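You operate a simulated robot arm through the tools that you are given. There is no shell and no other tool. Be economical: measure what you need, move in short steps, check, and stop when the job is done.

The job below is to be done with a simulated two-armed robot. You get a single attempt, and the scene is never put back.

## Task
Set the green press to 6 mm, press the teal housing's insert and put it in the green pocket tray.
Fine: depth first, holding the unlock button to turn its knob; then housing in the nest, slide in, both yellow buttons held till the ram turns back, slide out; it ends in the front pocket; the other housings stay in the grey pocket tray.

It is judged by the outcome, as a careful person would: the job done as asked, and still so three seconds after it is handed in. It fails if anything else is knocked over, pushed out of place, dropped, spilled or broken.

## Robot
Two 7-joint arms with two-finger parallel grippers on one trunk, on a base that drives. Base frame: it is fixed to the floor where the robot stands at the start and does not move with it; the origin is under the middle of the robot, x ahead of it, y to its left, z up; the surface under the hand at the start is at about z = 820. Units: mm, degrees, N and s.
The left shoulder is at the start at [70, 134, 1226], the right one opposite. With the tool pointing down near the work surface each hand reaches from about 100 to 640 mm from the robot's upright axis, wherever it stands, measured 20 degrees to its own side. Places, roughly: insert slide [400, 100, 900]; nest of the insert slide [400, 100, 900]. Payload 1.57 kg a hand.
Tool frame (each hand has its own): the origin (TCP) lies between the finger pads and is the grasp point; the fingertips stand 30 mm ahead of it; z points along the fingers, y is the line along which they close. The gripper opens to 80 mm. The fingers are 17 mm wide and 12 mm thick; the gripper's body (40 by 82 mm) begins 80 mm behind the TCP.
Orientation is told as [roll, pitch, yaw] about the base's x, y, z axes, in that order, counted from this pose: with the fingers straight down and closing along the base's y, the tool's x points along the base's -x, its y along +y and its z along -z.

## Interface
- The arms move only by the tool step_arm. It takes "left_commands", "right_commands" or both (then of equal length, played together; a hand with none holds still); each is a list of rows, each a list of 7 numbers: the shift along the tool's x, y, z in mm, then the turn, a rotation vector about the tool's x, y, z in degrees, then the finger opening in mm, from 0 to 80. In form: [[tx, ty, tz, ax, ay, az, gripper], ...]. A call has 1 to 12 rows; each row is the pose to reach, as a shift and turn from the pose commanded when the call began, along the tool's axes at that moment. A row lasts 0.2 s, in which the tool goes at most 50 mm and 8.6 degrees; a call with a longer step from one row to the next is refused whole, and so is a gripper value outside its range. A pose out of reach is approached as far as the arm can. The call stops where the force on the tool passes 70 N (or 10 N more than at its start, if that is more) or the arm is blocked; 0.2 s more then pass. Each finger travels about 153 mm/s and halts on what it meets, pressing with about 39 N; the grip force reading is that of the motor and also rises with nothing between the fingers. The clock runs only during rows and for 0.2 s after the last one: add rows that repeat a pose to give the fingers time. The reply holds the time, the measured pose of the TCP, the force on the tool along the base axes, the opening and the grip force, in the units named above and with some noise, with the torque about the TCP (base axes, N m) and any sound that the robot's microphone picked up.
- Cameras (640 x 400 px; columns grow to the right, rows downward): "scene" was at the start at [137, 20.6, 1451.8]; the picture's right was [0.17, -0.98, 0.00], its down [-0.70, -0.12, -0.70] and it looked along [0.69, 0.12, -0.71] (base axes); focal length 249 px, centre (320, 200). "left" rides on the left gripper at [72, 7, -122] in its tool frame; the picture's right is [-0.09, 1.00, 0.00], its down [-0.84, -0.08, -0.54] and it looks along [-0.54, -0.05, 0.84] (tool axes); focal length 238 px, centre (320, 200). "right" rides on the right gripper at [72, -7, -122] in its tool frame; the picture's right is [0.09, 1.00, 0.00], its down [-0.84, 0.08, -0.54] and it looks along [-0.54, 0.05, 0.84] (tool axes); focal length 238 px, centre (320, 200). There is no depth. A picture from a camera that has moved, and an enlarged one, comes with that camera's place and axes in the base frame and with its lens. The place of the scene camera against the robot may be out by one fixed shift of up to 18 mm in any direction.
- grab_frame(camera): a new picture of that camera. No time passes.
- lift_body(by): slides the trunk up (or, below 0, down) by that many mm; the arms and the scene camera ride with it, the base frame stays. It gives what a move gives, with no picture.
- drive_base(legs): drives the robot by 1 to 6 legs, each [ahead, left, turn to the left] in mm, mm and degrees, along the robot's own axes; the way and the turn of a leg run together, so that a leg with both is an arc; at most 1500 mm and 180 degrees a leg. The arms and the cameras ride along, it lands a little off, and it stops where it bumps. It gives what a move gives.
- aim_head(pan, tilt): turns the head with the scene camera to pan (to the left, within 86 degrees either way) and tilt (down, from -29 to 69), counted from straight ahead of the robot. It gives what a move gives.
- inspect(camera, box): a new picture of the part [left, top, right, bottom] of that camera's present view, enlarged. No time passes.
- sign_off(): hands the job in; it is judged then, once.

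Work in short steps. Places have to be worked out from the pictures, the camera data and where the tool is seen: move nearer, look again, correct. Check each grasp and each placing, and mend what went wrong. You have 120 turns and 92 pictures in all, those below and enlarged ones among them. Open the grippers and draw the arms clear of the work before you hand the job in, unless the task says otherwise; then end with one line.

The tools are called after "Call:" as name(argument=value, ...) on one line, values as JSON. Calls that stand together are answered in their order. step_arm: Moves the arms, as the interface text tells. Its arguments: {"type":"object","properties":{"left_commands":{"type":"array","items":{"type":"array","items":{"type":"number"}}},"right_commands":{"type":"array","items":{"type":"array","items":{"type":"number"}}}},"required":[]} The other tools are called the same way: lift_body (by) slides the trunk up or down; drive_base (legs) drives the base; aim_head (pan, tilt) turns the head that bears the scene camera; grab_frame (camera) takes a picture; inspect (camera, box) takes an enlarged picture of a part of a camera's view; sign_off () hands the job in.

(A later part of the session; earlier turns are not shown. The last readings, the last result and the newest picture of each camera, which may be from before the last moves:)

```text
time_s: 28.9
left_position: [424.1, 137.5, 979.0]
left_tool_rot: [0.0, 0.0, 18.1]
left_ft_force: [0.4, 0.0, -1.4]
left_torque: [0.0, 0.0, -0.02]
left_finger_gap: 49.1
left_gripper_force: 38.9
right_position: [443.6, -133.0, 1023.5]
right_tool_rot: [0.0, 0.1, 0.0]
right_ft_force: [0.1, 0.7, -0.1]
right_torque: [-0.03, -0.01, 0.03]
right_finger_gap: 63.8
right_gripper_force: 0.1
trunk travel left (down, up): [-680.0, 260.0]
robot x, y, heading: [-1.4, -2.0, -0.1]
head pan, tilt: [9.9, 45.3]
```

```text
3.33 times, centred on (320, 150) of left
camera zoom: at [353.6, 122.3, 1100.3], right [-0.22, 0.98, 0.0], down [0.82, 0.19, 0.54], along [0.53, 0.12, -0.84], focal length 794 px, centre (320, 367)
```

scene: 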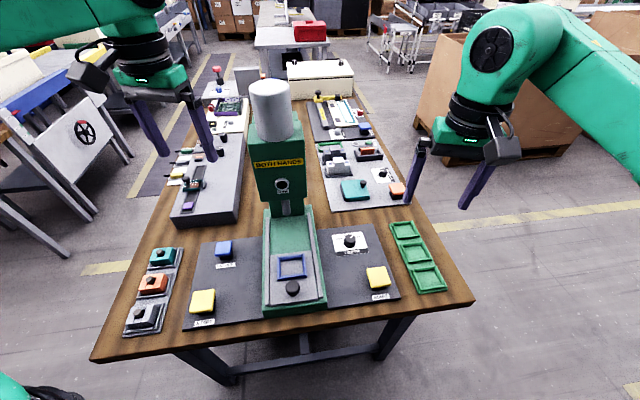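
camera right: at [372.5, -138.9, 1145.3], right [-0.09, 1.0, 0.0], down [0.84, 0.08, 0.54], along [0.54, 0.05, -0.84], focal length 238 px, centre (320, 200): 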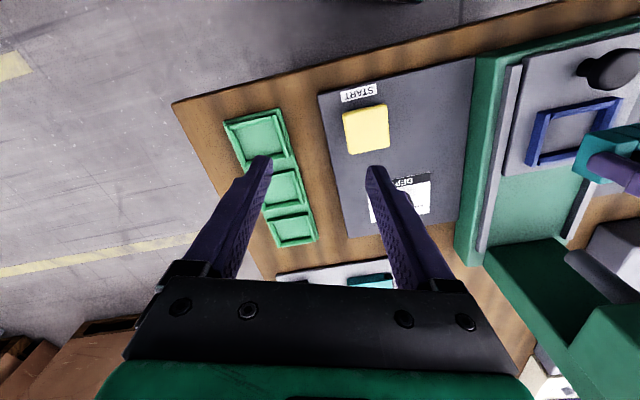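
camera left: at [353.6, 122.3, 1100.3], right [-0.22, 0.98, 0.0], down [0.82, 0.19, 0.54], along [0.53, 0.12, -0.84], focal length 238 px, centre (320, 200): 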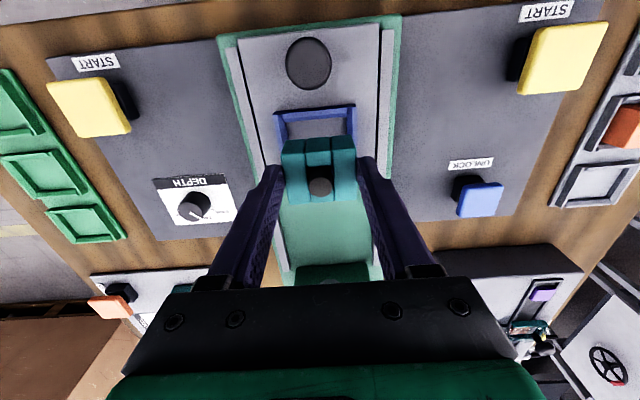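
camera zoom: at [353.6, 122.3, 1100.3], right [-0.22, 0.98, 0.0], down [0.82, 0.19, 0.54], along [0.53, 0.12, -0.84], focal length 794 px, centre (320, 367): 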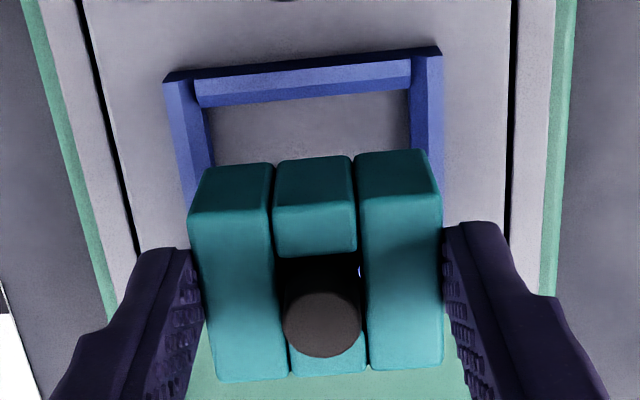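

The held housing's centre is estimated near (427,139), nearly over the nest. I lower to TCP z 942, just above the frame, and compare edges.

Call:
step_arm(left_commands=[[0, -1, 15, 0, 0, 0, 38], [0, -1, 30, 0, 0, 0, 38], [0, -1, 37, 0, 0, 0, 38], [0, -1, 37, 0, 0, 0, 38]])

Call:
inspect(camera="left", box=[250, 90, 390, 210])

Call:
inspect(camera="right", box=[480, 40, 640, 200])

```text
time_s: 29.9
left_position: [426.1, 135.3, 940.1]
left_tool_rot: [-0.1, 0.0, 18.1]
left_ft_force: [-2.5, -0.3, -0.5]
left_torque: [-0.07, 0.16, 0.08]
left_finger_gap: 49.2
left_gripper_force: 39.1
right_position: [443.6, -133.7, 1022.9]
right_tool_rot: [0.0, 0.0, 0.0]
right_ft_force: [0.4, 0.4, 0.0]
right_torque: [-0.04, 0.01, 0.0]
right_finger_gap: 64.0
right_gripper_force: 0.0
trunk travel left (down, up): [-680.0, 260.0]
robot x, y, heading: [-1.2, 0.3, -0.0]
head pan, tilt: [9.9, 45.3]
```

```text
3.33 times, centred on (320, 150) of left
camera zoom: at [355.4, 120.3, 1062.2], right [-0.22, 0.98, 0.0], down [0.82, 0.19, 0.54], along [0.53, 0.12, -0.84], focal length 794 px, centre (320, 367)
```

zoom: 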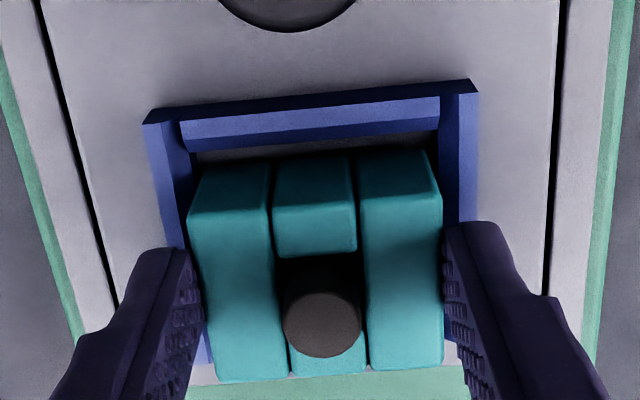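

```text
2.50 times, centred on (560, 120) of right
camera zoom: at [372.2, -139.8, 1145.3], right [-0.09, 1.0, 0.0], down [0.84, 0.08, 0.54], along [0.54, 0.05, -0.84], focal length 596 px, centre (-280, 400)
```

zoom: 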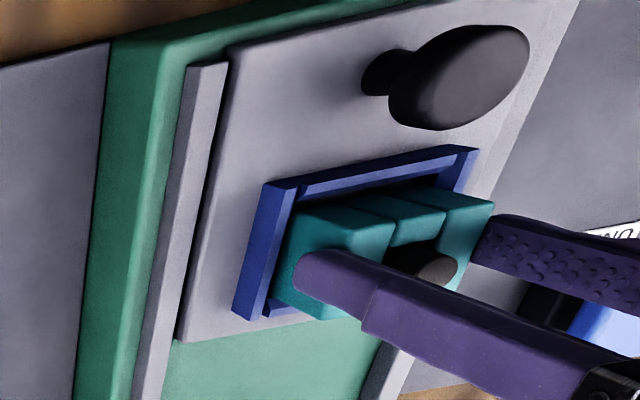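

The housing is inside the frame's outline, with a small contact ahead (−2.5 N). The near gap looks larger, so I rise 3 mm, shift 1.5 mm back and 0.7 mm to the left, and lower gently.

Call:
step_arm(left_commands=[[0, 0, -3, 0, 0, 0, 38], [1.5, 0.7, -3, 0, 0, 0, 38], [1.5, 0.7, 1, 0, 0, 0, 38], [1.5, 0.7, 4, 0, 0, 0, 38], [1.5, 0.7, 6, 0, 0, 0, 38]])

Call:
inspect(camera="left", box=[250, 90, 390, 210])

```text
time_s: 31.1
left_position: [423.4, 135.2, 935.4]
left_tool_rot: [-0.1, -0.1, 18.1]
left_ft_force: [0.5, 0.5, 2.8]
left_torque: [0.06, 0.03, -0.01]
left_finger_gap: 49.0
left_gripper_force: 39.1
right_position: [444.0, -132.5, 1022.8]
right_tool_rot: [0.0, 0.0, 0.0]
right_ft_force: [-0.6, 0.4, -0.5]
right_torque: [0.01, -0.04, -0.01]
right_finger_gap: 64.1
right_gripper_force: 0.0
trunk travel left (down, up): [-680.0, 260.0]
robot x, y, heading: [-1.0, -2.4, 0.1]
head pan, tilt: [9.9, 45.3]
```

```text
3.33 times, centred on (320, 150) of left
camera zoom: at [354.2, 120.0, 1057.3], right [-0.22, 0.98, 0.0], down [0.82, 0.19, 0.54], along [0.53, 0.12, -0.84], focal length 794 px, centre (320, 367)
```

zoom: 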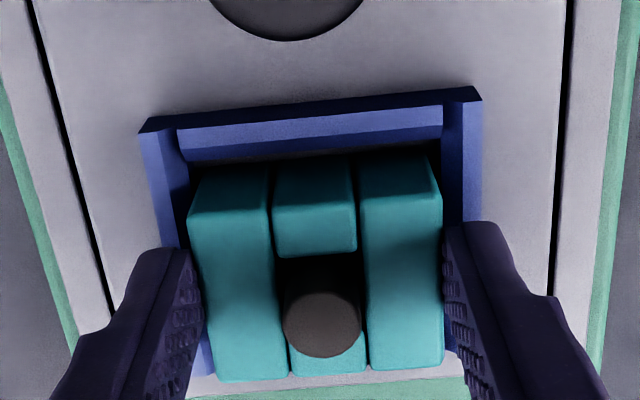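

Light contact of 2.8 N. I lower 3 mm more and read the force.

Call:
step_arm(left_commands=[[0, 0, 1.5, 0, 0, 0, 38], [0, 0, 3, 0, 0, 0, 38], [0, 0, 3, 0, 0, 0, 38]])

Call:
inspect(camera="right", box=[480, 40, 640, 200])

```text
time_s: 31.9
left_position: [424.1, 136.1, 935.5]
left_tool_rot: [-0.2, -0.5, 18.1]
left_ft_force: [4.7, 2.8, 30.5]
left_torque: [0.03, 0.09, 0.04]
left_finger_gap: 49.0
left_gripper_force: 38.8
right_position: [441.0, -132.5, 1024.3]
right_tool_rot: [-0.1, -0.2, -0.1]
right_ft_force: [-0.3, 1.0, 0.7]
right_torque: [0.0, 0.04, 0.03]
right_finger_gap: 64.0
right_gripper_force: 0.1
trunk travel left (down, up): [-680.0, 260.0]
robot x, y, heading: [1.9, -0.1, -0.1]
head pan, tilt: [9.9, 45.3]
```

```text
2.50 times, centred on (560, 120) of right
camera zoom: at [369.9, -140.1, 1146.4], right [-0.09, 1.0, 0.0], down [0.84, 0.08, 0.54], along [0.54, 0.05, -0.84], focal length 596 px, centre (-280, 400)
```

zoom: 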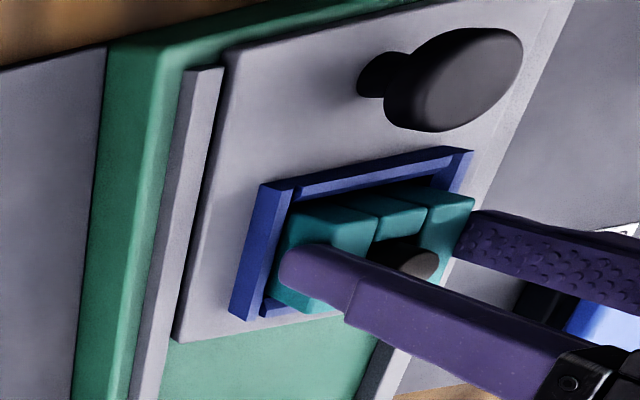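

A firm 30 N with almost no torque means it's sitting flat on the nest floor. I ease off, open the fingers and rise.

Call:
step_arm(left_commands=[[0, 0, -2.5, 0, 0, 0, 38], [0, 0, -2.5, 0, 0, 0, 50], [0, 0, -2.5, 0, 0, 0, 64], [0, 0, -2.5, 0, 0, 0, 64], [0, 0, -30, 0, 0, 0, 64], [0, 0, -70, 0, 0, 0, 64], [0, 0, -90, 0, 0, 0, 64]])

Call:
inspect(camera="left", box=[230, 40, 410, 180])

Call:
inspect(camera="right", box=[480, 40, 640, 200])

```text
time_s: 33.5
left_position: [423.7, 137.3, 1021.6]
left_tool_rot: [-0.1, -0.1, 18.1]
left_ft_force: [0.2, -0.8, -0.1]
left_torque: [-0.02, 0.01, -0.02]
left_finger_gap: 64.0
left_gripper_force: 0.0
right_position: [444.3, -133.2, 1023.4]
right_tool_rot: [0.0, 0.1, 0.0]
right_ft_force: [0.3, -0.5, -0.2]
right_torque: [0.0, 0.0, 0.02]
right_finger_gap: 64.0
right_gripper_force: 0.2
trunk travel left (down, up): [-680.0, 260.0]
robot x, y, heading: [-1.3, 1.3, -0.1]
head pan, tilt: [9.9, 45.3]
```

```text
2.86 times, centred on (320, 110) of left
camera zoom: at [353.9, 121.6, 1144.1], right [-0.22, 0.98, 0.0], down [0.82, 0.19, 0.54], along [0.53, 0.12, -0.84], focal length 681 px, centre (320, 457)
```

zoom: 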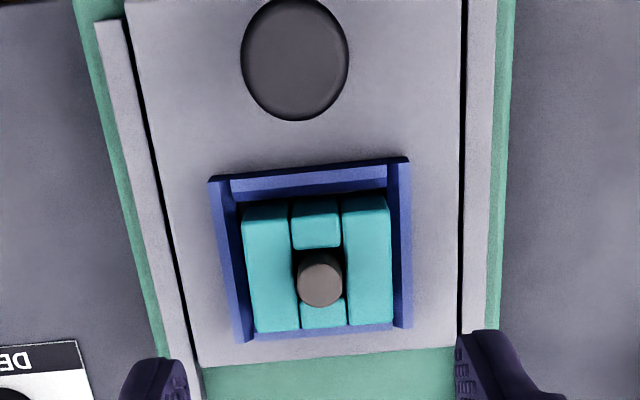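

```text
2.50 times, centred on (560, 120) of right
camera zoom: at [372.6, -139.8, 1145.1], right [-0.09, 1.0, 0.0], down [0.84, 0.08, 0.54], along [0.54, 0.05, -0.84], focal length 596 px, centre (-280, 400)
```

zoom: 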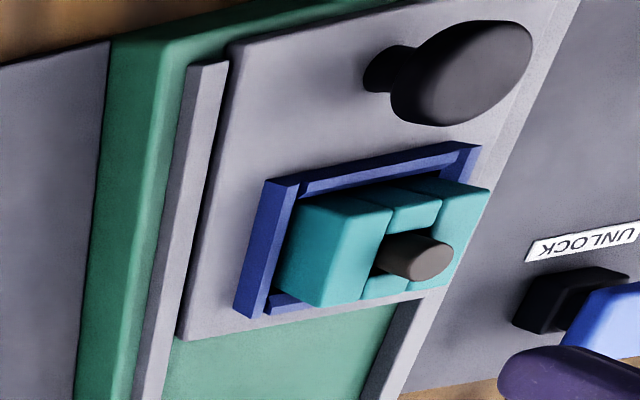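

Housing seated in the nest. Now I check the ram head's clearance for the slide move, with the left hand first moved up and back off the press.

Call:
step_arm(left_commands=[[40, 0, -10, 0, 0, 0, 64], [58, 0, -20, 0, 0, 0, 64], [58, 0, -20, 0, 0, 0, 50]])

Call:
grab_frame(camera="scene")

Call:
grab_frame(camera="left")

```text
time_s: 34.3
left_position: [369.2, 119.2, 1042.4]
left_tool_rot: [0.1, 0.1, 18.2]
left_ft_force: [0.1, 0.5, 0.2]
left_torque: [0.01, 0.0, 0.01]
left_finger_gap: 49.9
left_gripper_force: 0.1
right_position: [444.3, -133.8, 1023.1]
right_tool_rot: [0.1, 0.0, 0.0]
right_ft_force: [-0.8, 0.3, -0.2]
right_torque: [0.0, 0.01, 0.01]
right_finger_gap: 63.9
right_gripper_force: 0.0
trunk travel left (down, up): [-680.0, 260.0]
robot x, y, heading: [1.2, -1.0, -0.0]
head pan, tilt: [9.9, 45.3]
```

```text
52 pictures are left
camera scene: at [137.9, 20.7, 1331.7], right [0.17, -0.98, 0.0], down [-0.7, -0.12, -0.7], along [0.69, 0.12, -0.71], focal length 249 px, centre (320, 200)
```

scene: 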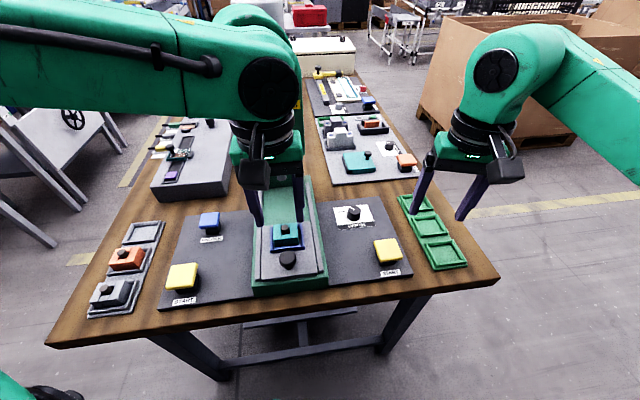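

```text
51 pictures are left
camera left: at [300.0, 104.2, 1163.3], right [-0.22, 0.98, 0.0], down [0.82, 0.19, 0.54], along [0.53, 0.12, -0.84], focal length 238 px, centre (320, 200)
```

left: 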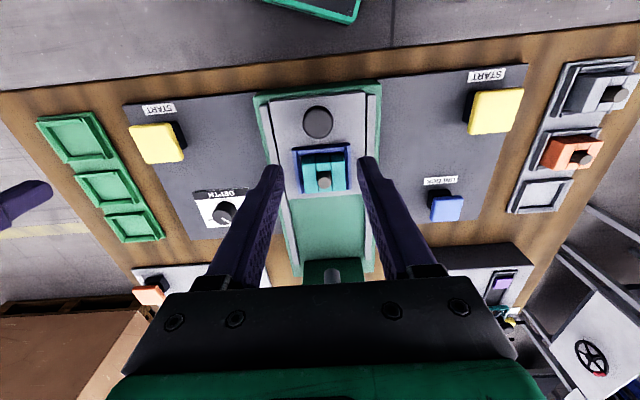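

Ram head clearance isn't certain, so I'll grip the slide handle (cap ≈32 mm at (365,117,910)) with the left hand tilted 30° back. I hover above it first.

Call:
step_arm(left_commands=[[3, 0, 20, 0, -7.5, 0, 54], [6, 0, 45, 0, -15, 0, 54], [9, 0, 70, 0, -22.5, 0, 54], [12, -0.5, 95, 0, -30, 0, 54], [12, -0.5, 95, 0, -30, 0, 54]])

Call:
grab_frame(camera="left")

Call:
grab_frame(camera="scene")

```text
time_s: 35.5
left_position: [402.0, 97.2, 982.2]
left_tool_rot: [-0.3, -29.9, 18.5]
left_ft_force: [0.1, -0.3, 0.3]
left_torque: [-0.02, -0.01, 0.0]
left_finger_gap: 54.0
left_gripper_force: 0.1
left hand out of reach, approached as far as the arm can: row 3, 4, 5
right_position: [444.1, -132.5, 1022.0]
right_tool_rot: [0.0, 0.1, 0.0]
right_ft_force: [0.7, 0.4, -0.4]
right_torque: [0.0, 0.01, -0.01]
right_finger_gap: 64.0
right_gripper_force: 0.0
trunk travel left (down, up): [-680.0, 260.0]
robot x, y, heading: [3.2, 1.4, 0.3]
head pan, tilt: [9.9, 45.3]
```

```text
50 pictures are left
camera left: at [284.6, 66.7, 1052.3], right [-0.24, 0.97, 0.04], down [0.46, 0.07, 0.89], along [0.86, 0.23, -0.46], focal length 238 px, centre (320, 200)
```

left: 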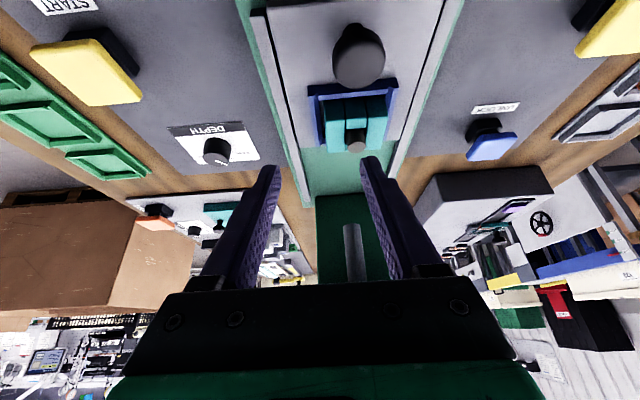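

```text
49 pictures are left
camera scene: at [138.0, 20.7, 1331.7], right [0.17, -0.98, 0.0], down [-0.7, -0.12, -0.7], along [0.69, 0.12, -0.71], focal length 249 px, centre (320, 200)
```

scene: 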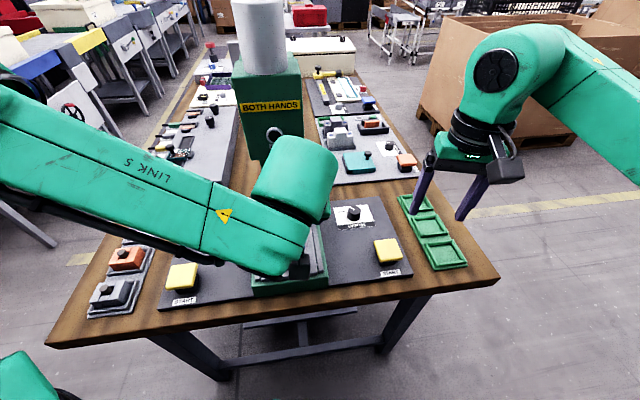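

The tilt is out of reach with the shoulder this low and close. By my reckoning the ram is 129 mm along the slide from the nest, with the head's front bottom edge at z≈1021 and only 29 mm past the handle's end place, so the tilt is needed. I raise the trunk 200 mm to make room.

Call:
lift_body(by=200)

Call:
grab_frame(camera="scene")

```text
time_s: 37.7
left_position: [402.3, 97.7, 1183.2]
left_tool_rot: [-0.1, -29.9, 18.3]
left_ft_force: [0.0, -0.4, 0.4]
left_torque: [0.03, -0.01, 0.02]
left_finger_gap: 53.7
left_gripper_force: 0.0
right_position: [444.3, -134.0, 1221.8]
right_tool_rot: [0.0, 0.0, 0.0]
right_ft_force: [-0.6, -0.1, 0.2]
right_torque: [-0.02, -0.01, 0.02]
right_finger_gap: 63.8
right_gripper_force: 0.1
trunk travel left (down, up): [-880.0, 60.0]
robot x, y, heading: [-0.2, 0.1, -0.0]
head pan, tilt: [9.9, 45.3]
```

```text
48 pictures are left
camera scene: at [137.0, 20.5, 1531.7], right [0.17, -0.98, 0.0], down [-0.7, -0.12, -0.7], along [0.69, 0.12, -0.71], focal length 249 px, centre (320, 200)
```

scene: 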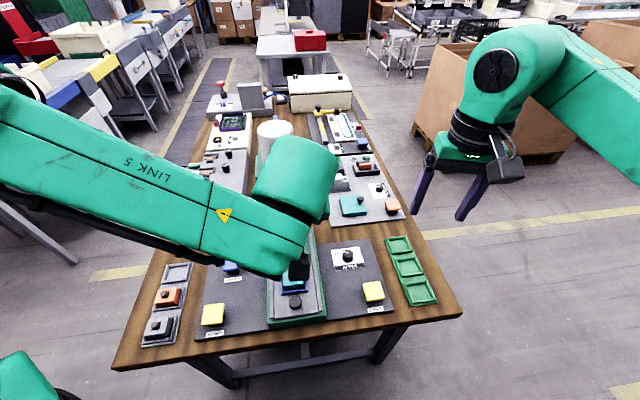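

I bring the left hand, still tilted 30°, down to hover over the handle.

Call:
step_arm(left_commands=[[25, 5, 31, 0, 0, 0, 54], [50, 10, 62, 0, 0, 0, 54], [75, 15, 94, 0, 0, 0, 54], [100, 20, 125, 0, 0, 0, 54], [126, 25, 157, 0, 0, 0, 54], [151, 30, 188, 0, 0, 0, 54], [151, 30, 188, 0, 0, 0, 54]])

Call:
grab_frame(camera="left")

```text
time_s: 39.3
left_position: [360.4, 146.4, 982.0]
left_tool_rot: [-0.2, -29.9, 18.4]
left_ft_force: [0.2, -0.5, -0.3]
left_torque: [0.02, 0.0, -0.03]
left_finger_gap: 53.7
left_gripper_force: 0.1
left hand out of reach, approached as far as the arm can: row 1, 2, 3, 4, 5, 6, 7
right_position: [444.8, -132.6, 1222.2]
right_tool_rot: [0.0, 0.0, 0.0]
right_ft_force: [-0.9, -0.1, 0.0]
right_torque: [0.01, 0.01, -0.01]
right_finger_gap: 64.1
right_gripper_force: 0.0
trunk travel left (down, up): [-880.0, 60.0]
robot x, y, heading: [-1.7, 1.1, 0.1]
head pan, tilt: [9.9, 45.3]
```

```text
47 pictures are left
camera left: at [243.2, 115.4, 1051.7], right [-0.24, 0.97, 0.04], down [0.46, 0.07, 0.89], along [0.86, 0.23, -0.46], focal length 238 px, centre (320, 200)
```

left: 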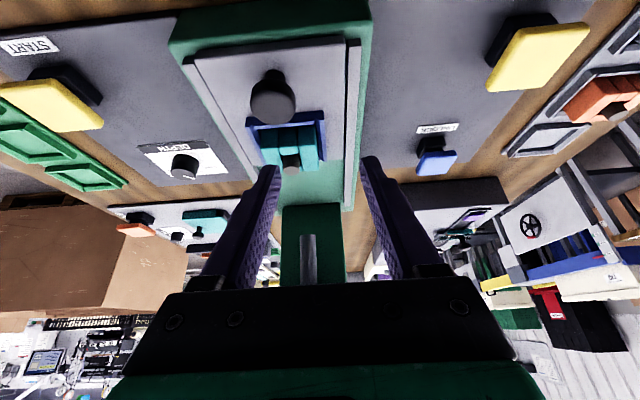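

Rows were flagged because shifts probably count from the unreached command. I move up 60 mm to find which reference holds.

Call:
step_arm(left_commands=[[-15, 0, -26, 0, 0, 0, 54], [-30, 0, -52, 0, 0, 0, 54], [-30, 0, -52, 0, 0, 0, 54]])

```text
time_s: 40.1
left_position: [371.3, 150.1, 993.7]
left_tool_rot: [-0.2, -29.9, 18.2]
left_ft_force: [0.0, 0.5, 0.6]
left_torque: [-0.01, -0.02, -0.02]
left_finger_gap: 54.0
left_gripper_force: 0.1
left hand out of reach, approached as far as the arm can: row 1, 2, 3
right_position: [444.0, -132.8, 1223.6]
right_tool_rot: [0.0, 0.0, 0.1]
right_ft_force: [0.0, -0.3, -0.3]
right_torque: [0.02, -0.02, 0.02]
right_finger_gap: 64.1
right_gripper_force: 0.1
trunk travel left (down, up): [-880.0, 60.0]
robot x, y, heading: [-1.7, -2.8, 0.0]
head pan, tilt: [9.9, 45.3]
```

The reference is the unreached command. Better plan: grip the handle with the hand vertical, which was reachable there, and tilt back progressively while sliding in. I return to vertical above the handle.

Call:
step_arm(left_commands=[[-14, -8, -1, 0, 7.5, 0, 54], [-27, -15, -2, 0, 15, 0, 54], [-40, -22, -4, 0, 22.5, 0, 54], [-53.5, -30, -5, 0, 30, 0, 54], [-53.5, -30, -5, 0, 30, 0, 54]])

Call:
grab_frame(camera="left")

```text
time_s: 41.3
left_position: [422.5, 134.4, 1024.2]
left_tool_rot: [-0.2, 0.1, 18.1]
left_ft_force: [-0.1, 0.2, 0.4]
left_torque: [0.01, -0.03, 0.0]
left_finger_gap: 53.9
left_gripper_force: 0.0
right_position: [444.8, -132.9, 1223.4]
right_tool_rot: [-0.1, 0.1, 0.0]
right_ft_force: [0.5, 0.6, -0.7]
right_torque: [0.04, 0.01, 0.01]
right_finger_gap: 64.2
right_gripper_force: 0.1
trunk travel left (down, up): [-880.0, 60.0]
robot x, y, heading: [0.9, -0.7, 0.1]
head pan, tilt: [9.9, 45.3]
```

```text
46 pictures are left
camera left: at [352.6, 119.1, 1146.3], right [-0.22, 0.97, 0.0], down [0.82, 0.19, 0.54], along [0.53, 0.12, -0.84], focal length 238 px, centre (320, 200)
```

left: 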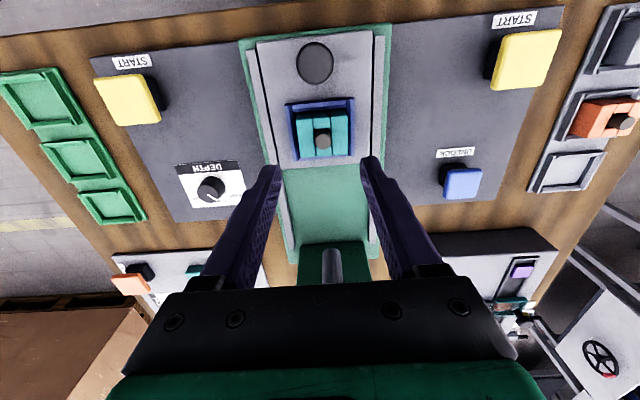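

Vertical and in sync at (422,134,1024). I move 60 mm back over the handle and lower to TCP z 925.

Call:
step_arm(left_commands=[[30, 1, 0, 0, 0, 0, 56], [60, 1.4, 0, 0, 0, 0, 56], [60, 1.4, 40, 0, 0, 0, 56], [60, 1.4, 75, 0, 0, 0, 56], [60, 1.4, 99, 0, 0, 0, 56], [60, 1.4, 99, 0, 0, 0, 56]])

Call:
inspect(camera="left", box=[220, 60, 420, 220])

```text
time_s: 42.7
left_position: [357.6, 132.0, 947.2]
left_tool_rot: [-0.5, -0.1, 18.2]
left_ft_force: [4.3, -0.1, 21.8]
left_torque: [-0.59, -0.39, 0.29]
left_finger_gap: 57.0
left_gripper_force: 0.5
left hand out of reach, approached as far as the arm can: row 4, 5, 6
right_position: [443.3, -134.3, 1224.3]
right_tool_rot: [0.0, -0.1, 0.0]
right_ft_force: [0.5, 0.7, 0.4]
right_torque: [0.0, 0.01, 0.01]
right_finger_gap: 64.0
right_gripper_force: 0.0
trunk travel left (down, up): [-880.0, 60.0]
robot x, y, heading: [0.6, 0.8, -0.2]
head pan, tilt: [9.9, 45.3]
```

```text
2.50 times, centred on (320, 140) of left
camera zoom: at [287.0, 117.1, 1068.6], right [-0.22, 0.97, -0.01], down [0.82, 0.19, 0.54], along [0.53, 0.12, -0.84], focal length 596 px, centre (320, 350)
```

zoom: 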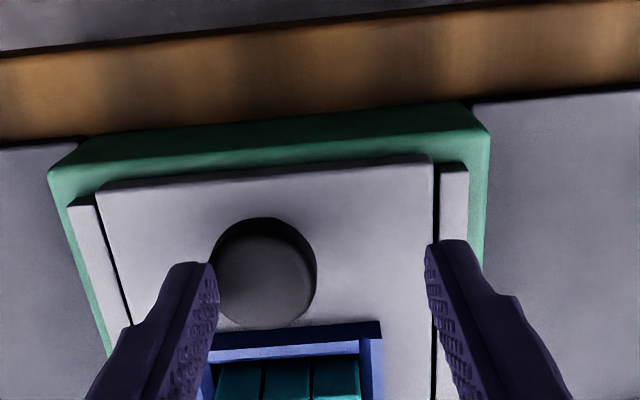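

The left hand stalled early: its right fingertip rests on the cap (22 N), short of reach. I lift it off at once; the right arm has a more comfortable reach to the handle.

Call:
step_arm(left_commands=[[0, 0, -45, 0, 0, 0, 56], [0, 0, -90, 0, 0, 0, 56], [-15, 25, -110, 0, 0, 0, 56], [-30, 60, -110, 0, 0, 0, 30], [-30, 100, -110, 0, 0, 0, 0], [-30, 140, -110, 0, 0, 0, 0], [-30, 180, -110, 0, 0, 0, 0], [-10, 210, -110, 0, 0, 0, 0], [-10, 210, -110, 0, 0, 0, 0]])

Call:
grab_frame(camera="left")

Call:
grab_frame(camera="scene")

```text
time_s: 44.7
left_position: [303.6, 334.3, 1056.4]
left_tool_rot: [-0.2, 0.2, 18.2]
left_ft_force: [-0.1, 0.8, 0.5]
left_torque: [0.0, 0.0, -0.02]
left_finger_gap: 0.0
left_gripper_force: 21.4
right_position: [444.9, -134.6, 1222.8]
right_tool_rot: [0.0, 0.0, 0.0]
right_ft_force: [0.7, 0.2, 0.7]
right_torque: [0.0, 0.02, -0.01]
right_finger_gap: 64.1
right_gripper_force: 0.2
trunk travel left (down, up): [-880.0, 60.0]
robot x, y, heading: [-0.6, -0.3, 0.1]
head pan, tilt: [9.9, 45.3]
```

```text
44 pictures are left
camera left: at [233.3, 318.3, 1178.6], right [-0.22, 0.97, 0.0], down [0.82, 0.19, 0.54], along [0.53, 0.12, -0.84], focal length 238 px, centre (320, 200)
```

left: 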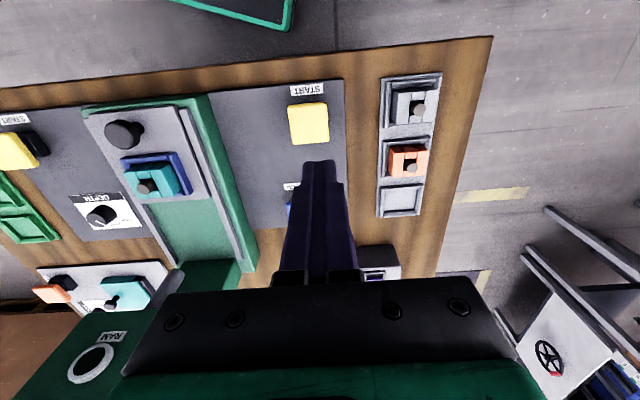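

```text
43 pictures are left
camera scene: at [137.7, 19.2, 1531.7], right [0.17, -0.98, 0.0], down [-0.7, -0.12, -0.7], along [0.69, 0.12, -0.71], focal length 249 px, centre (320, 200)
```

scene: 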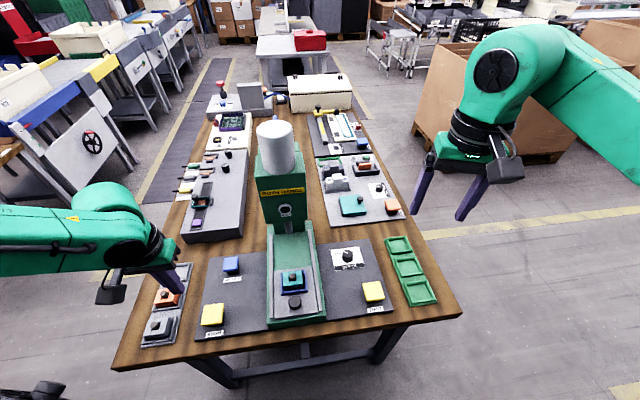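

Nothing is disturbed. Now the right hand goes over the handle at yaw 18°.

Call:
step_arm(right_commands=[[10, 31, 25, 0, 0, -2.5, 60], [20, 63, 50, 0, 0, -5, 60], [30, 94, 75, 0, 0, -7.5, 60], [40, 126, 100, 0, 0, -10, 60], [50, 157, 125, 0, 0, -12.5, 60], [60, 189, 150, 0, 0, -15, 60], [70, 220, 175, 0, 0, -17, 60], [79.7, 252, 200, 0, 0, -18, 60], [79.7, 252, 220, 0, 0, -18, 60], [79.7, 252, 220, 0, 0, -18, 60]])

Call:
grab_frame(camera="right")

```text
time_s: 46.9
left_position: [302.3, 333.4, 1056.4]
left_tool_rot: [0.0, 0.3, 18.2]
left_ft_force: [-0.6, 0.1, 0.4]
left_torque: [0.0, 0.03, 0.0]
left_finger_gap: 0.0
left_gripper_force: 20.8
right_position: [365.3, 116.9, 1003.4]
right_tool_rot: [0.1, 0.0, 18.0]
right_ft_force: [0.2, -0.6, -0.7]
right_torque: [0.01, 0.02, 0.02]
right_finger_gap: 60.2
right_gripper_force: 0.1
trunk travel left (down, up): [-880.0, 60.0]
robot x, y, heading: [0.5, -2.1, 0.0]
head pan, tilt: [9.9, 45.3]
```

```text
42 pictures are left
camera right: at [298.9, 89.4, 1125.0], right [-0.4, 0.92, 0.0], down [0.77, 0.33, 0.54], along [0.5, 0.22, -0.84], focal length 238 px, centre (320, 200)
```

right: 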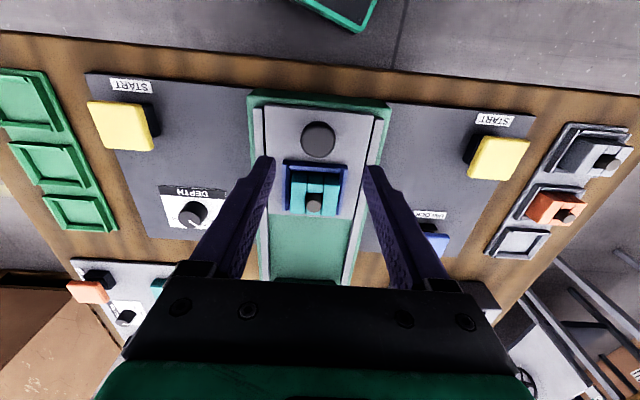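

The handle is centred between the right fingers. I tilt 30° back while lowering to hover height.

Call:
step_arm(right_commands=[[2, 0, 10, 0, -7.5, 0, 60], [4, 0, 25, 0, -15, 0, 60], [6, 0, 40, 0, -22.5, 0, 60], [7.5, 0, 55, 0, -30, 0, 60], [7.5, 0, 55, 0, -30, 0, 60]])

Call:
grab_frame(camera="right")

```text
time_s: 48.1
left_position: [303.3, 335.3, 1055.5]
left_tool_rot: [-0.1, 0.3, 18.2]
left_ft_force: [-0.5, 0.0, -0.5]
left_torque: [-0.02, -0.01, -0.03]
left_finger_gap: 0.0
left_gripper_force: 21.6
right_position: [357.7, 116.0, 948.6]
right_tool_rot: [0.1, -30.1, 18.0]
right_ft_force: [0.6, -0.2, -0.3]
right_torque: [-0.03, 0.01, 0.01]
right_finger_gap: 60.2
right_gripper_force: 0.1
trunk travel left (down, up): [-880.0, 60.0]
robot x, y, heading: [-1.4, 1.0, 0.1]
head pan, tilt: [9.9, 45.3]
```

```text
41 pictures are left
camera right: at [242.2, 72.1, 1018.3], right [-0.38, 0.92, -0.05], down [0.41, 0.21, 0.89], along [0.83, 0.32, -0.46], focal length 238 px, centre (320, 200)
```

right: 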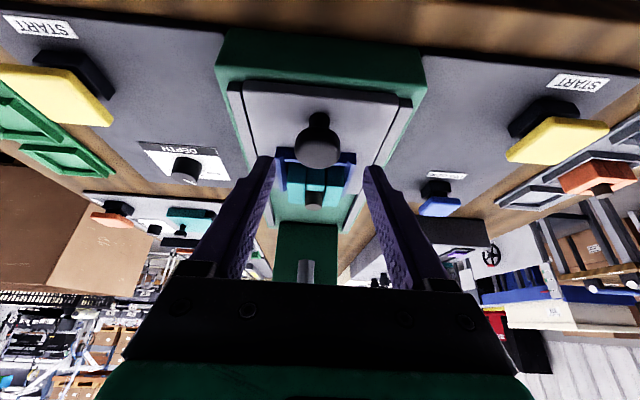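

Reached without trouble. I lower 32 mm so the fingers straddle the cap, then close.

Call:
step_arm(right_commands=[[8, 0, 14, 0, 0, 0, 60], [16, 0, 27.7, 0, 0, 0, 60], [16, 0, 27.7, 0, 0, 0, 60], [16, 0, 27.7, 0, 0, 0, 40], [16, 0, 27.7, 0, 0, 0, 24], [16, 0, 27.7, 0, 0, 0, 24]])

Call:
inspect(camera="right", box=[220, 60, 420, 220])

```text
time_s: 49.5
left_position: [303.0, 334.0, 1056.2]
left_tool_rot: [0.0, 0.1, 18.2]
left_ft_force: [-0.2, -0.2, 0.4]
left_torque: [0.01, 0.02, 0.01]
left_finger_gap: 0.0
left_gripper_force: 21.7
right_position: [358.1, 114.8, 916.0]
right_tool_rot: [0.0, -30.0, 18.0]
right_ft_force: [2.3, -8.2, -0.9]
right_torque: [-0.06, -0.43, -0.08]
right_finger_gap: 31.4
right_gripper_force: 40.8
trunk travel left (down, up): [-880.0, 60.0]
robot x, y, heading: [-2.7, -0.2, 0.0]
head pan, tilt: [9.9, 45.3]
```

```text
2.50 times, centred on (320, 140) of right
camera zoom: at [243.9, 70.2, 985.6], right [-0.38, 0.92, -0.05], down [0.41, 0.21, 0.89], along [0.83, 0.32, -0.46], focal length 596 px, centre (320, 350)
```

zoom: 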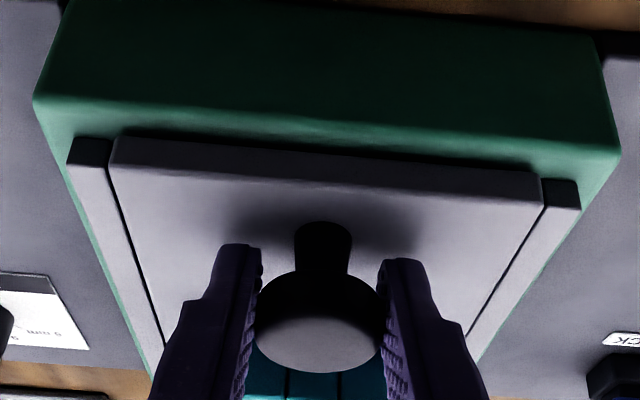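

The cap is gripped. I slide inward 60 mm along the press axis.

Call:
step_arm(right_commands=[[-8.7, 0, 5, 0, 0, 0, 24], [-17.3, 0, 10, 0, 0, 0, 24], [-26, 0, 15, 0, 0, 0, 24], [-34.6, 0, 20, 0, 0, 0, 24], [-43.3, 0, 25, 0, 0, 0, 24], [-52, 0, 30, 0, 0, 0, 24]])

Call:
grab_frame(camera="scene")

```text
time_s: 50.9
left_position: [303.8, 331.6, 1056.9]
left_tool_rot: [-0.1, 0.2, 18.2]
left_ft_force: [0.2, -0.6, -0.3]
left_torque: [0.02, -0.05, 0.03]
left_finger_gap: 0.0
left_gripper_force: 21.5
right_position: [415.6, 132.0, 915.5]
right_tool_rot: [0.1, -30.1, 18.0]
right_ft_force: [2.6, -8.6, 1.3]
right_torque: [-0.1, -0.05, -0.15]
right_finger_gap: 31.4
right_gripper_force: 40.2
trunk travel left (down, up): [-880.0, 60.0]
robot x, y, heading: [0.1, 0.3, 0.1]
head pan, tilt: [9.9, 45.3]
```

```text
39 pictures are left
camera scene: at [137.7, 17.2, 1531.7], right [0.17, -0.98, 0.0], down [-0.7, -0.12, -0.7], along [0.69, 0.12, -0.71], focal length 249 px, centre (320, 200)
```

scene: 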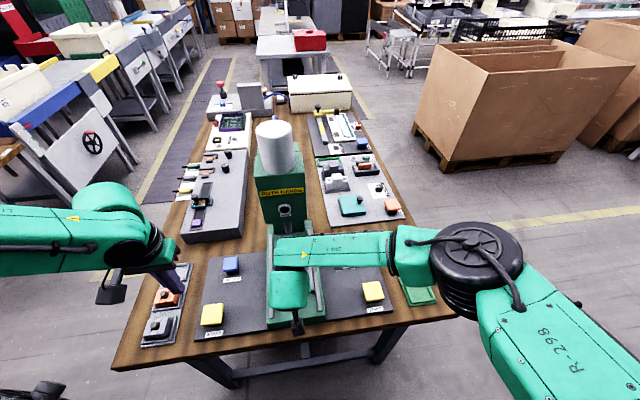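

It slides freely. I go another 50 mm.

Call:
step_arm(right_commands=[[-8.7, 0, 5, 0, 0, 0, 24], [-17.3, 0, 10, 0, 0, 0, 24], [-26, 0, 15, 0, 0, 0, 24], [-34.6, 0, 20, 0, 0, 0, 24], [-43.3, 0, 25, 0, 0, 0, 24]])

Call:
grab_frame(camera="right")

```text
time_s: 52.1
left_position: [302.8, 332.7, 1057.1]
left_tool_rot: [-0.1, 0.3, 18.2]
left_ft_force: [-0.3, -0.1, 0.3]
left_torque: [-0.02, -0.07, -0.01]
left_finger_gap: 0.0
left_gripper_force: 22.1
right_position: [462.9, 149.2, 915.2]
right_tool_rot: [0.0, -29.9, 18.0]
right_ft_force: [3.4, -9.6, -2.4]
right_torque: [-0.16, 0.08, -0.03]
right_finger_gap: 31.2
right_gripper_force: 40.3
trunk travel left (down, up): [-880.0, 60.0]
robot x, y, heading: [-0.5, -1.1, -0.2]
head pan, tilt: [9.9, 45.3]
```

```text
38 pictures are left
camera right: at [348.9, 104.3, 985.8], right [-0.38, 0.92, -0.04], down [0.41, 0.21, 0.89], along [0.83, 0.32, -0.46], focal length 238 px, centre (320, 200)
```

right: 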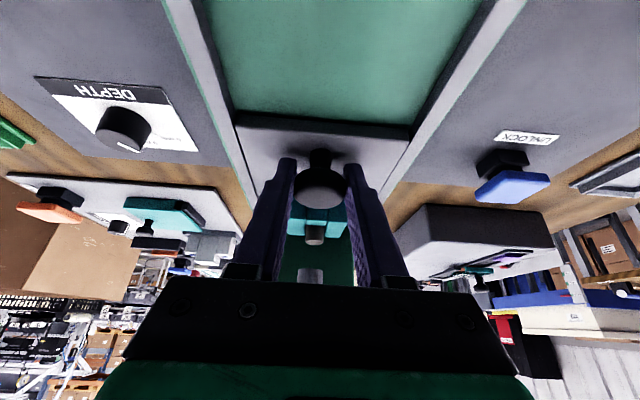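

110 mm in. I go on 20 mm more in small rows, watching for the stop.

Call:
step_arm(right_commands=[[-4.3, 0, 2.5, 0, 0, 0, 24], [-8.7, 0, 5, 0, 0, 0, 24], [-13, 0, 7.5, 0, 0, 0, 24], [-17.3, 0, 10, 0, 0, 0, 24]])

```text
time_s: 53.1
left_position: [303.4, 332.8, 1056.3]
left_tool_rot: [0.0, 0.2, 18.2]
left_ft_force: [-0.5, -0.6, 0.3]
left_torque: [0.0, 0.0, 0.04]
left_finger_gap: 0.0
left_gripper_force: 21.3
right_position: [480.9, 155.2, 915.5]
right_tool_rot: [0.1, -30.1, 17.9]
right_ft_force: [3.0, -9.3, -1.2]
right_torque: [-0.28, 0.12, -0.3]
right_finger_gap: 31.3
right_gripper_force: 40.3
trunk travel left (down, up): [-880.0, 60.0]
robot x, y, heading: [-2.6, 0.7, 0.3]
head pan, tilt: [9.9, 45.3]
```

Still free at 130 mm; I continue in 5 mm rows.

Call:
step_arm(right_commands=[[-4.3, 0, 2.5, 0, 0, 0, 24], [-8.7, 0, 5, 0, 0, 0, 24], [-13, 0, 7.5, 0, 0, 0, 24]])

Call:
grab_frame(camera="right")

Call:
inspect(camera="scene", box=[230, 170, 350, 290])

```text
time_s: 53.9
left_position: [304.7, 333.2, 1055.9]
left_tool_rot: [-0.1, 0.3, 18.3]
left_ft_force: [-0.1, 0.7, -0.7]
left_torque: [-0.04, 0.04, 0.01]
left_finger_gap: 0.0
left_gripper_force: 21.2
right_position: [498.0, 161.0, 917.8]
right_tool_rot: [0.1, -30.1, 18.0]
right_ft_force: [-2.7, -10.6, 11.7]
right_torque: [-0.26, 0.0, -0.03]
right_finger_gap: 32.1
right_gripper_force: 4.7
trunk travel left (down, up): [-880.0, 60.0]
robot x, y, heading: [0.1, -1.3, -0.2]
head pan, tilt: [9.9, 45.3]
```

```text
37 pictures are left
camera right: at [383.5, 117.0, 986.8], right [-0.38, 0.92, -0.05], down [0.4, 0.21, 0.89], along [0.83, 0.32, -0.45], focal length 238 px, centre (320, 200)
```

right: 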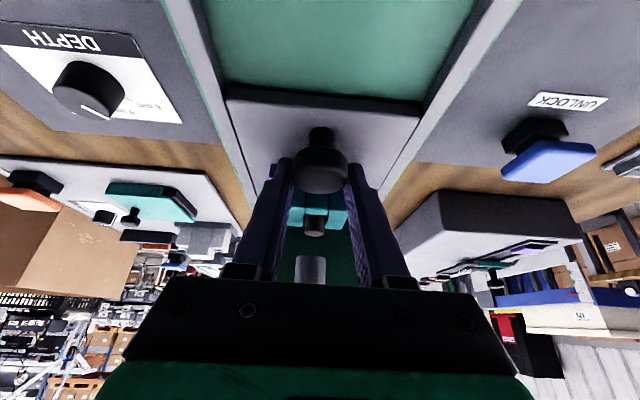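

```text
3.33 times, centred on (290, 230) of scene
camera zoom: at [139.6, 20.5, 1531.8], right [0.17, -0.98, 0.0], down [-0.7, -0.12, -0.7], along [0.69, 0.12, -0.71], focal length 831 px, centre (420, 100)
```

zoom: 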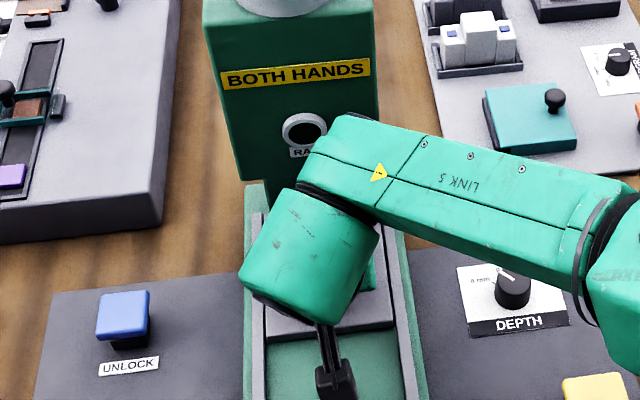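

The fingers slipped over the cap, so the slide has met its stop. To be sure, I re-grip 10 mm back and push again lightly.

Call:
step_arm(right_commands=[[0, 0, 0, 0, 0, 0, 50], [8.7, 0, -5, 0, 0, 0, 50], [8.7, 0, -5, 0, 0, 0, 24], [8.7, 0, -5, 0, 0, 0, 24], [4.3, 0, -2.5, 0, 0, 0, 24], [2, 0, -1.2, 0, 0, 0, 24]])

Call:
grab_frame(camera="right")

```text
time_s: 55.3
left_position: [299.0, 331.7, 1056.5]
left_tool_rot: [0.0, -0.1, 18.2]
left_ft_force: [1.1, -0.2, 0.8]
left_torque: [0.03, 0.01, 0.03]
left_finger_gap: 0.0
left_gripper_force: 21.0
right_position: [484.9, 156.0, 914.9]
right_tool_rot: [0.0, -29.7, 18.0]
right_ft_force: [-23.1, -19.8, -16.3]
right_torque: [-0.19, 0.33, -0.13]
right_finger_gap: 31.3
right_gripper_force: 40.1
trunk travel left (down, up): [-880.0, 60.0]
robot x, y, heading: [2.4, 0.4, -0.1]
head pan, tilt: [9.9, 45.3]
```

```text
35 pictures are left
camera right: at [371.9, 112.1, 986.0], right [-0.38, 0.92, -0.05], down [0.41, 0.21, 0.89], along [0.83, 0.32, -0.46], focal length 238 px, centre (320, 200)
```

right: 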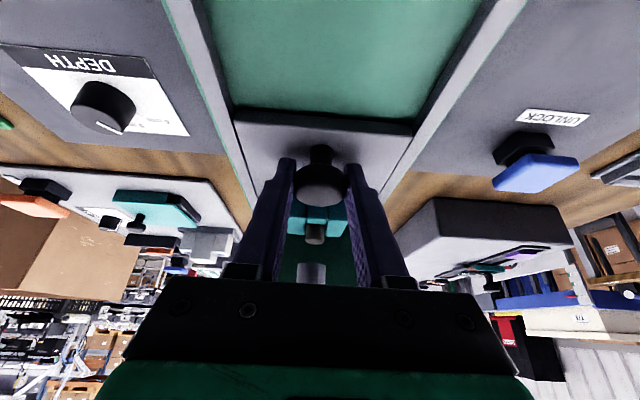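

Firm stop: the slide is fully in. I open and withdraw the right hand backward-up along its fingers.

Call:
step_arm(right_commands=[[1, 0, -0.5, 0, 0, 0, 24], [1, 0, -0.5, 0, 0, 0, 56], [1, 0, -0.5, 0, 0, 0, 56], [1, 0, -35, 0, 0, 0, 56], [1, 0, -80, 0, 0, 0, 56], [1, 0, -125, 0, 0, 0, 56], [1, 0, -160, 0, 0, 0, 56]])

Call:
grab_frame(camera="right")

```text
time_s: 56.9
left_position: [302.3, 334.0, 1057.4]
left_tool_rot: [-0.1, 0.1, 18.2]
left_ft_force: [0.1, 0.1, 0.9]
left_torque: [-0.01, -0.05, -0.01]
left_finger_gap: 0.0
left_gripper_force: 21.7
right_position: [413.9, 133.6, 1054.4]
right_tool_rot: [0.0, -30.1, 18.0]
right_ft_force: [-0.6, 0.0, -0.1]
right_torque: [-0.01, -0.01, -0.01]
right_finger_gap: 56.0
right_gripper_force: 0.0
trunk travel left (down, up): [-880.0, 60.0]
robot x, y, heading: [-0.8, 1.8, -0.1]
head pan, tilt: [9.9, 45.3]
```

```text
34 pictures are left
camera right: at [300.1, 89.8, 1124.0], right [-0.38, 0.92, -0.05], down [0.41, 0.21, 0.89], along [0.83, 0.32, -0.46], focal length 238 px, centre (320, 200)
```

right: 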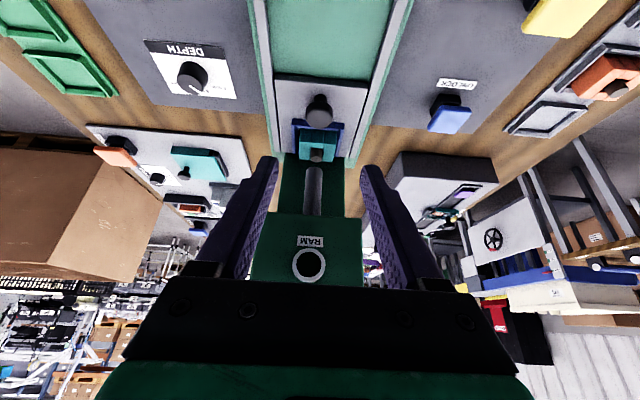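

The insert sits right under the ram. Now both hands go to hover closed over the two START buttons: left (317.5,321.5), right (448,−79).

Call:
step_arm(right_commands=[[5, -36, 0, 0, 0, 0, 20], [15, -72, 5, 0, 6, 0, 0], [30, -108, 20, 0, 12, 0, 0], [46, -144, 36, 0, 18, 0, 0], [62, -180, 53, 0, 24, 0, 0], [79, -212, 70, 0, 30, 0, 0], [79, -212, 70, 0, 30, 0, 0]], left_commands=[[-10, -16, 0, 0, 0, 0, 0], [-10, -16, 25, 0, 0, 0, 0], [-10, -16, 50, 0, 0, 0, 0], [-10, -16, 75, 0, 0, 0, 0], [-10, -16, 100, 0, 0, 0, 0], [-10, -16, 115, 0, 0, 0, 0], [-10, -16, 115, 0, 0, 0, 0]])

Call:
grab_frame(camera="right")

Call:
grab_frame(camera="left")

```text
time_s: 58.5
left_position: [316.1, 322.4, 940.9]
left_tool_rot: [-0.2, 0.0, 18.3]
left_ft_force: [0.2, 0.3, -0.1]
left_torque: [0.01, 0.02, -0.03]
left_finger_gap: 0.0
left_gripper_force: 21.6
right_position: [446.1, -76.7, 951.3]
right_tool_rot: [0.1, 0.1, 17.9]
right_ft_force: [-0.6, 0.9, -1.0]
right_torque: [-0.02, 0.01, -0.01]
right_finger_gap: 0.2
right_gripper_force: 20.6
trunk travel left (down, up): [-880.0, 60.0]
robot x, y, heading: [-0.7, -1.6, -0.2]
head pan, tilt: [9.9, 45.3]
```

```text
33 pictures are left
camera right: at [381.0, -104.7, 1074.3], right [-0.4, 0.92, 0.0], down [0.77, 0.33, 0.54], along [0.5, 0.21, -0.84], focal length 238 px, centre (320, 200)
```

right: 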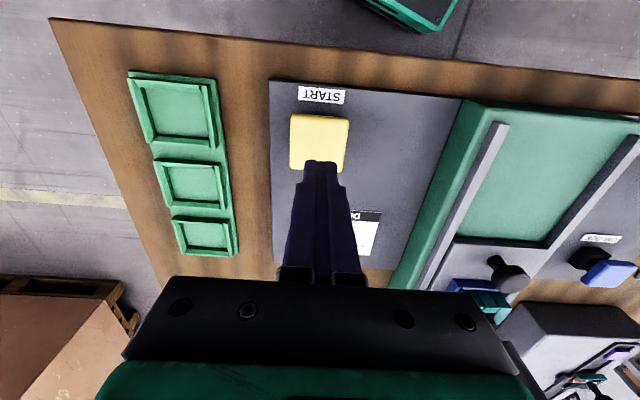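

```text
32 pictures are left
camera left: at [246.2, 307.1, 1062.7], right [-0.22, 0.97, 0.0], down [0.82, 0.19, 0.54], along [0.53, 0.12, -0.84], focal length 238 px, centre (320, 200)
```

left: 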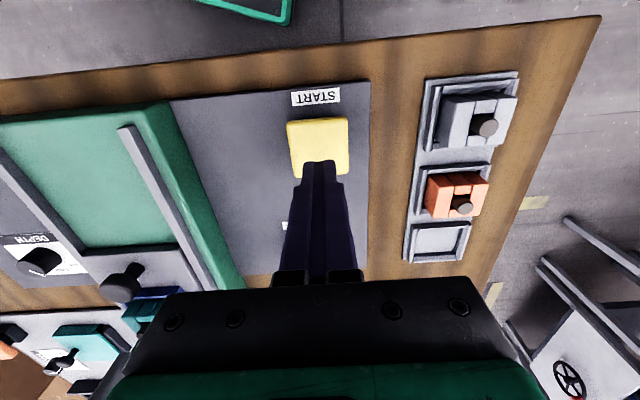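

Both aligned. I come down to just above the buttons.

Call:
step_arm(left_commands=[[0, 0, 20, 0, 0, 0, 0], [0, 0, 37, 0, 0, 0, 0], [0, 0, 37, 0, 0, 0, 0]], right_commands=[[-1.5, 0, 25, 0, 0, 0, 0], [-1.5, 0, 47, 0, 0, 0, 0], [-1.5, 0, 47, 0, 0, 0, 0]])

```text
time_s: 59.3
left_position: [315.6, 322.6, 903.2]
left_tool_rot: [-0.2, 0.2, 18.3]
left_ft_force: [-0.2, 0.3, 1.3]
left_torque: [0.01, -0.03, 0.02]
left_finger_gap: 0.2
left_gripper_force: 21.7
right_position: [448.8, -74.4, 905.7]
right_tool_rot: [-0.1, -0.1, 18.0]
right_ft_force: [0.3, 0.6, 1.0]
right_torque: [-0.01, 0.02, -0.03]
right_finger_gap: 0.0
right_gripper_force: 21.5
trunk travel left (down, up): [-880.0, 60.0]
robot x, y, heading: [0.4, 0.1, -0.0]
head pan, tilt: [9.9, 45.3]
```

Now I press both STARTs together and hold.

Call:
step_arm(left_commands=[[0, 0, 7, 0, 0, 0, 0], [0, 0, 14, 0, 0, 0, 0], [0, 0, 14, 0, 0, 0, 0], [0, 0, 14, 0, 0, 0, 0]], right_commands=[[0, 0, 8, 0, 0, 0, 0], [0, 0, 16, 0, 0, 0, 0], [0, 0, 16, 0, 0, 0, 0], [0, 0, 16, 0, 0, 0, 0]])

Call:
inspect(camera="scene", box=[200, 110, 400, 330])

```text
time_s: 60.3
left_position: [315.6, 322.7, 891.4]
left_tool_rot: [-0.1, -0.2, 18.2]
left_ft_force: [3.7, 1.6, 18.7]
left_torque: [0.07, -0.07, -0.11]
left_finger_gap: 0.1
left_gripper_force: 20.5
right_position: [449.1, -75.3, 892.2]
right_tool_rot: [0.1, -0.2, 18.0]
right_ft_force: [2.3, 2.0, 7.9]
right_torque: [0.06, -0.02, 0.02]
right_finger_gap: 0.1
right_gripper_force: 21.1
trunk travel left (down, up): [-880.0, 60.0]
robot x, y, heading: [-1.0, -2.8, 0.1]
head pan, tilt: [9.9, 45.3]
```

```text
1.82 times, centred on (300, 220) of scene
camera zoom: at [135.1, 19.7, 1532.2], right [0.17, -0.98, 0.0], down [-0.7, -0.12, -0.7], along [0.69, 0.12, -0.71], focal length 453 px, centre (356, 164)
```

zoom: 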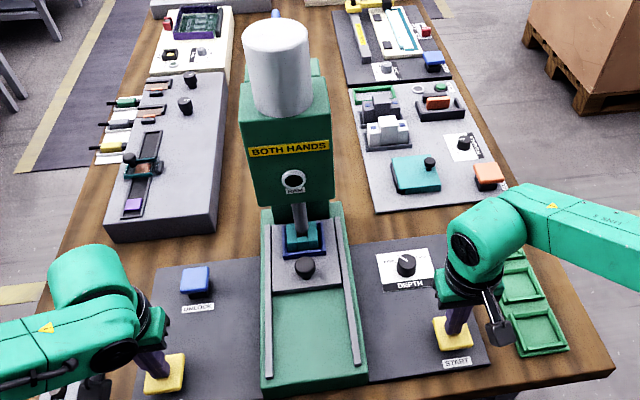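

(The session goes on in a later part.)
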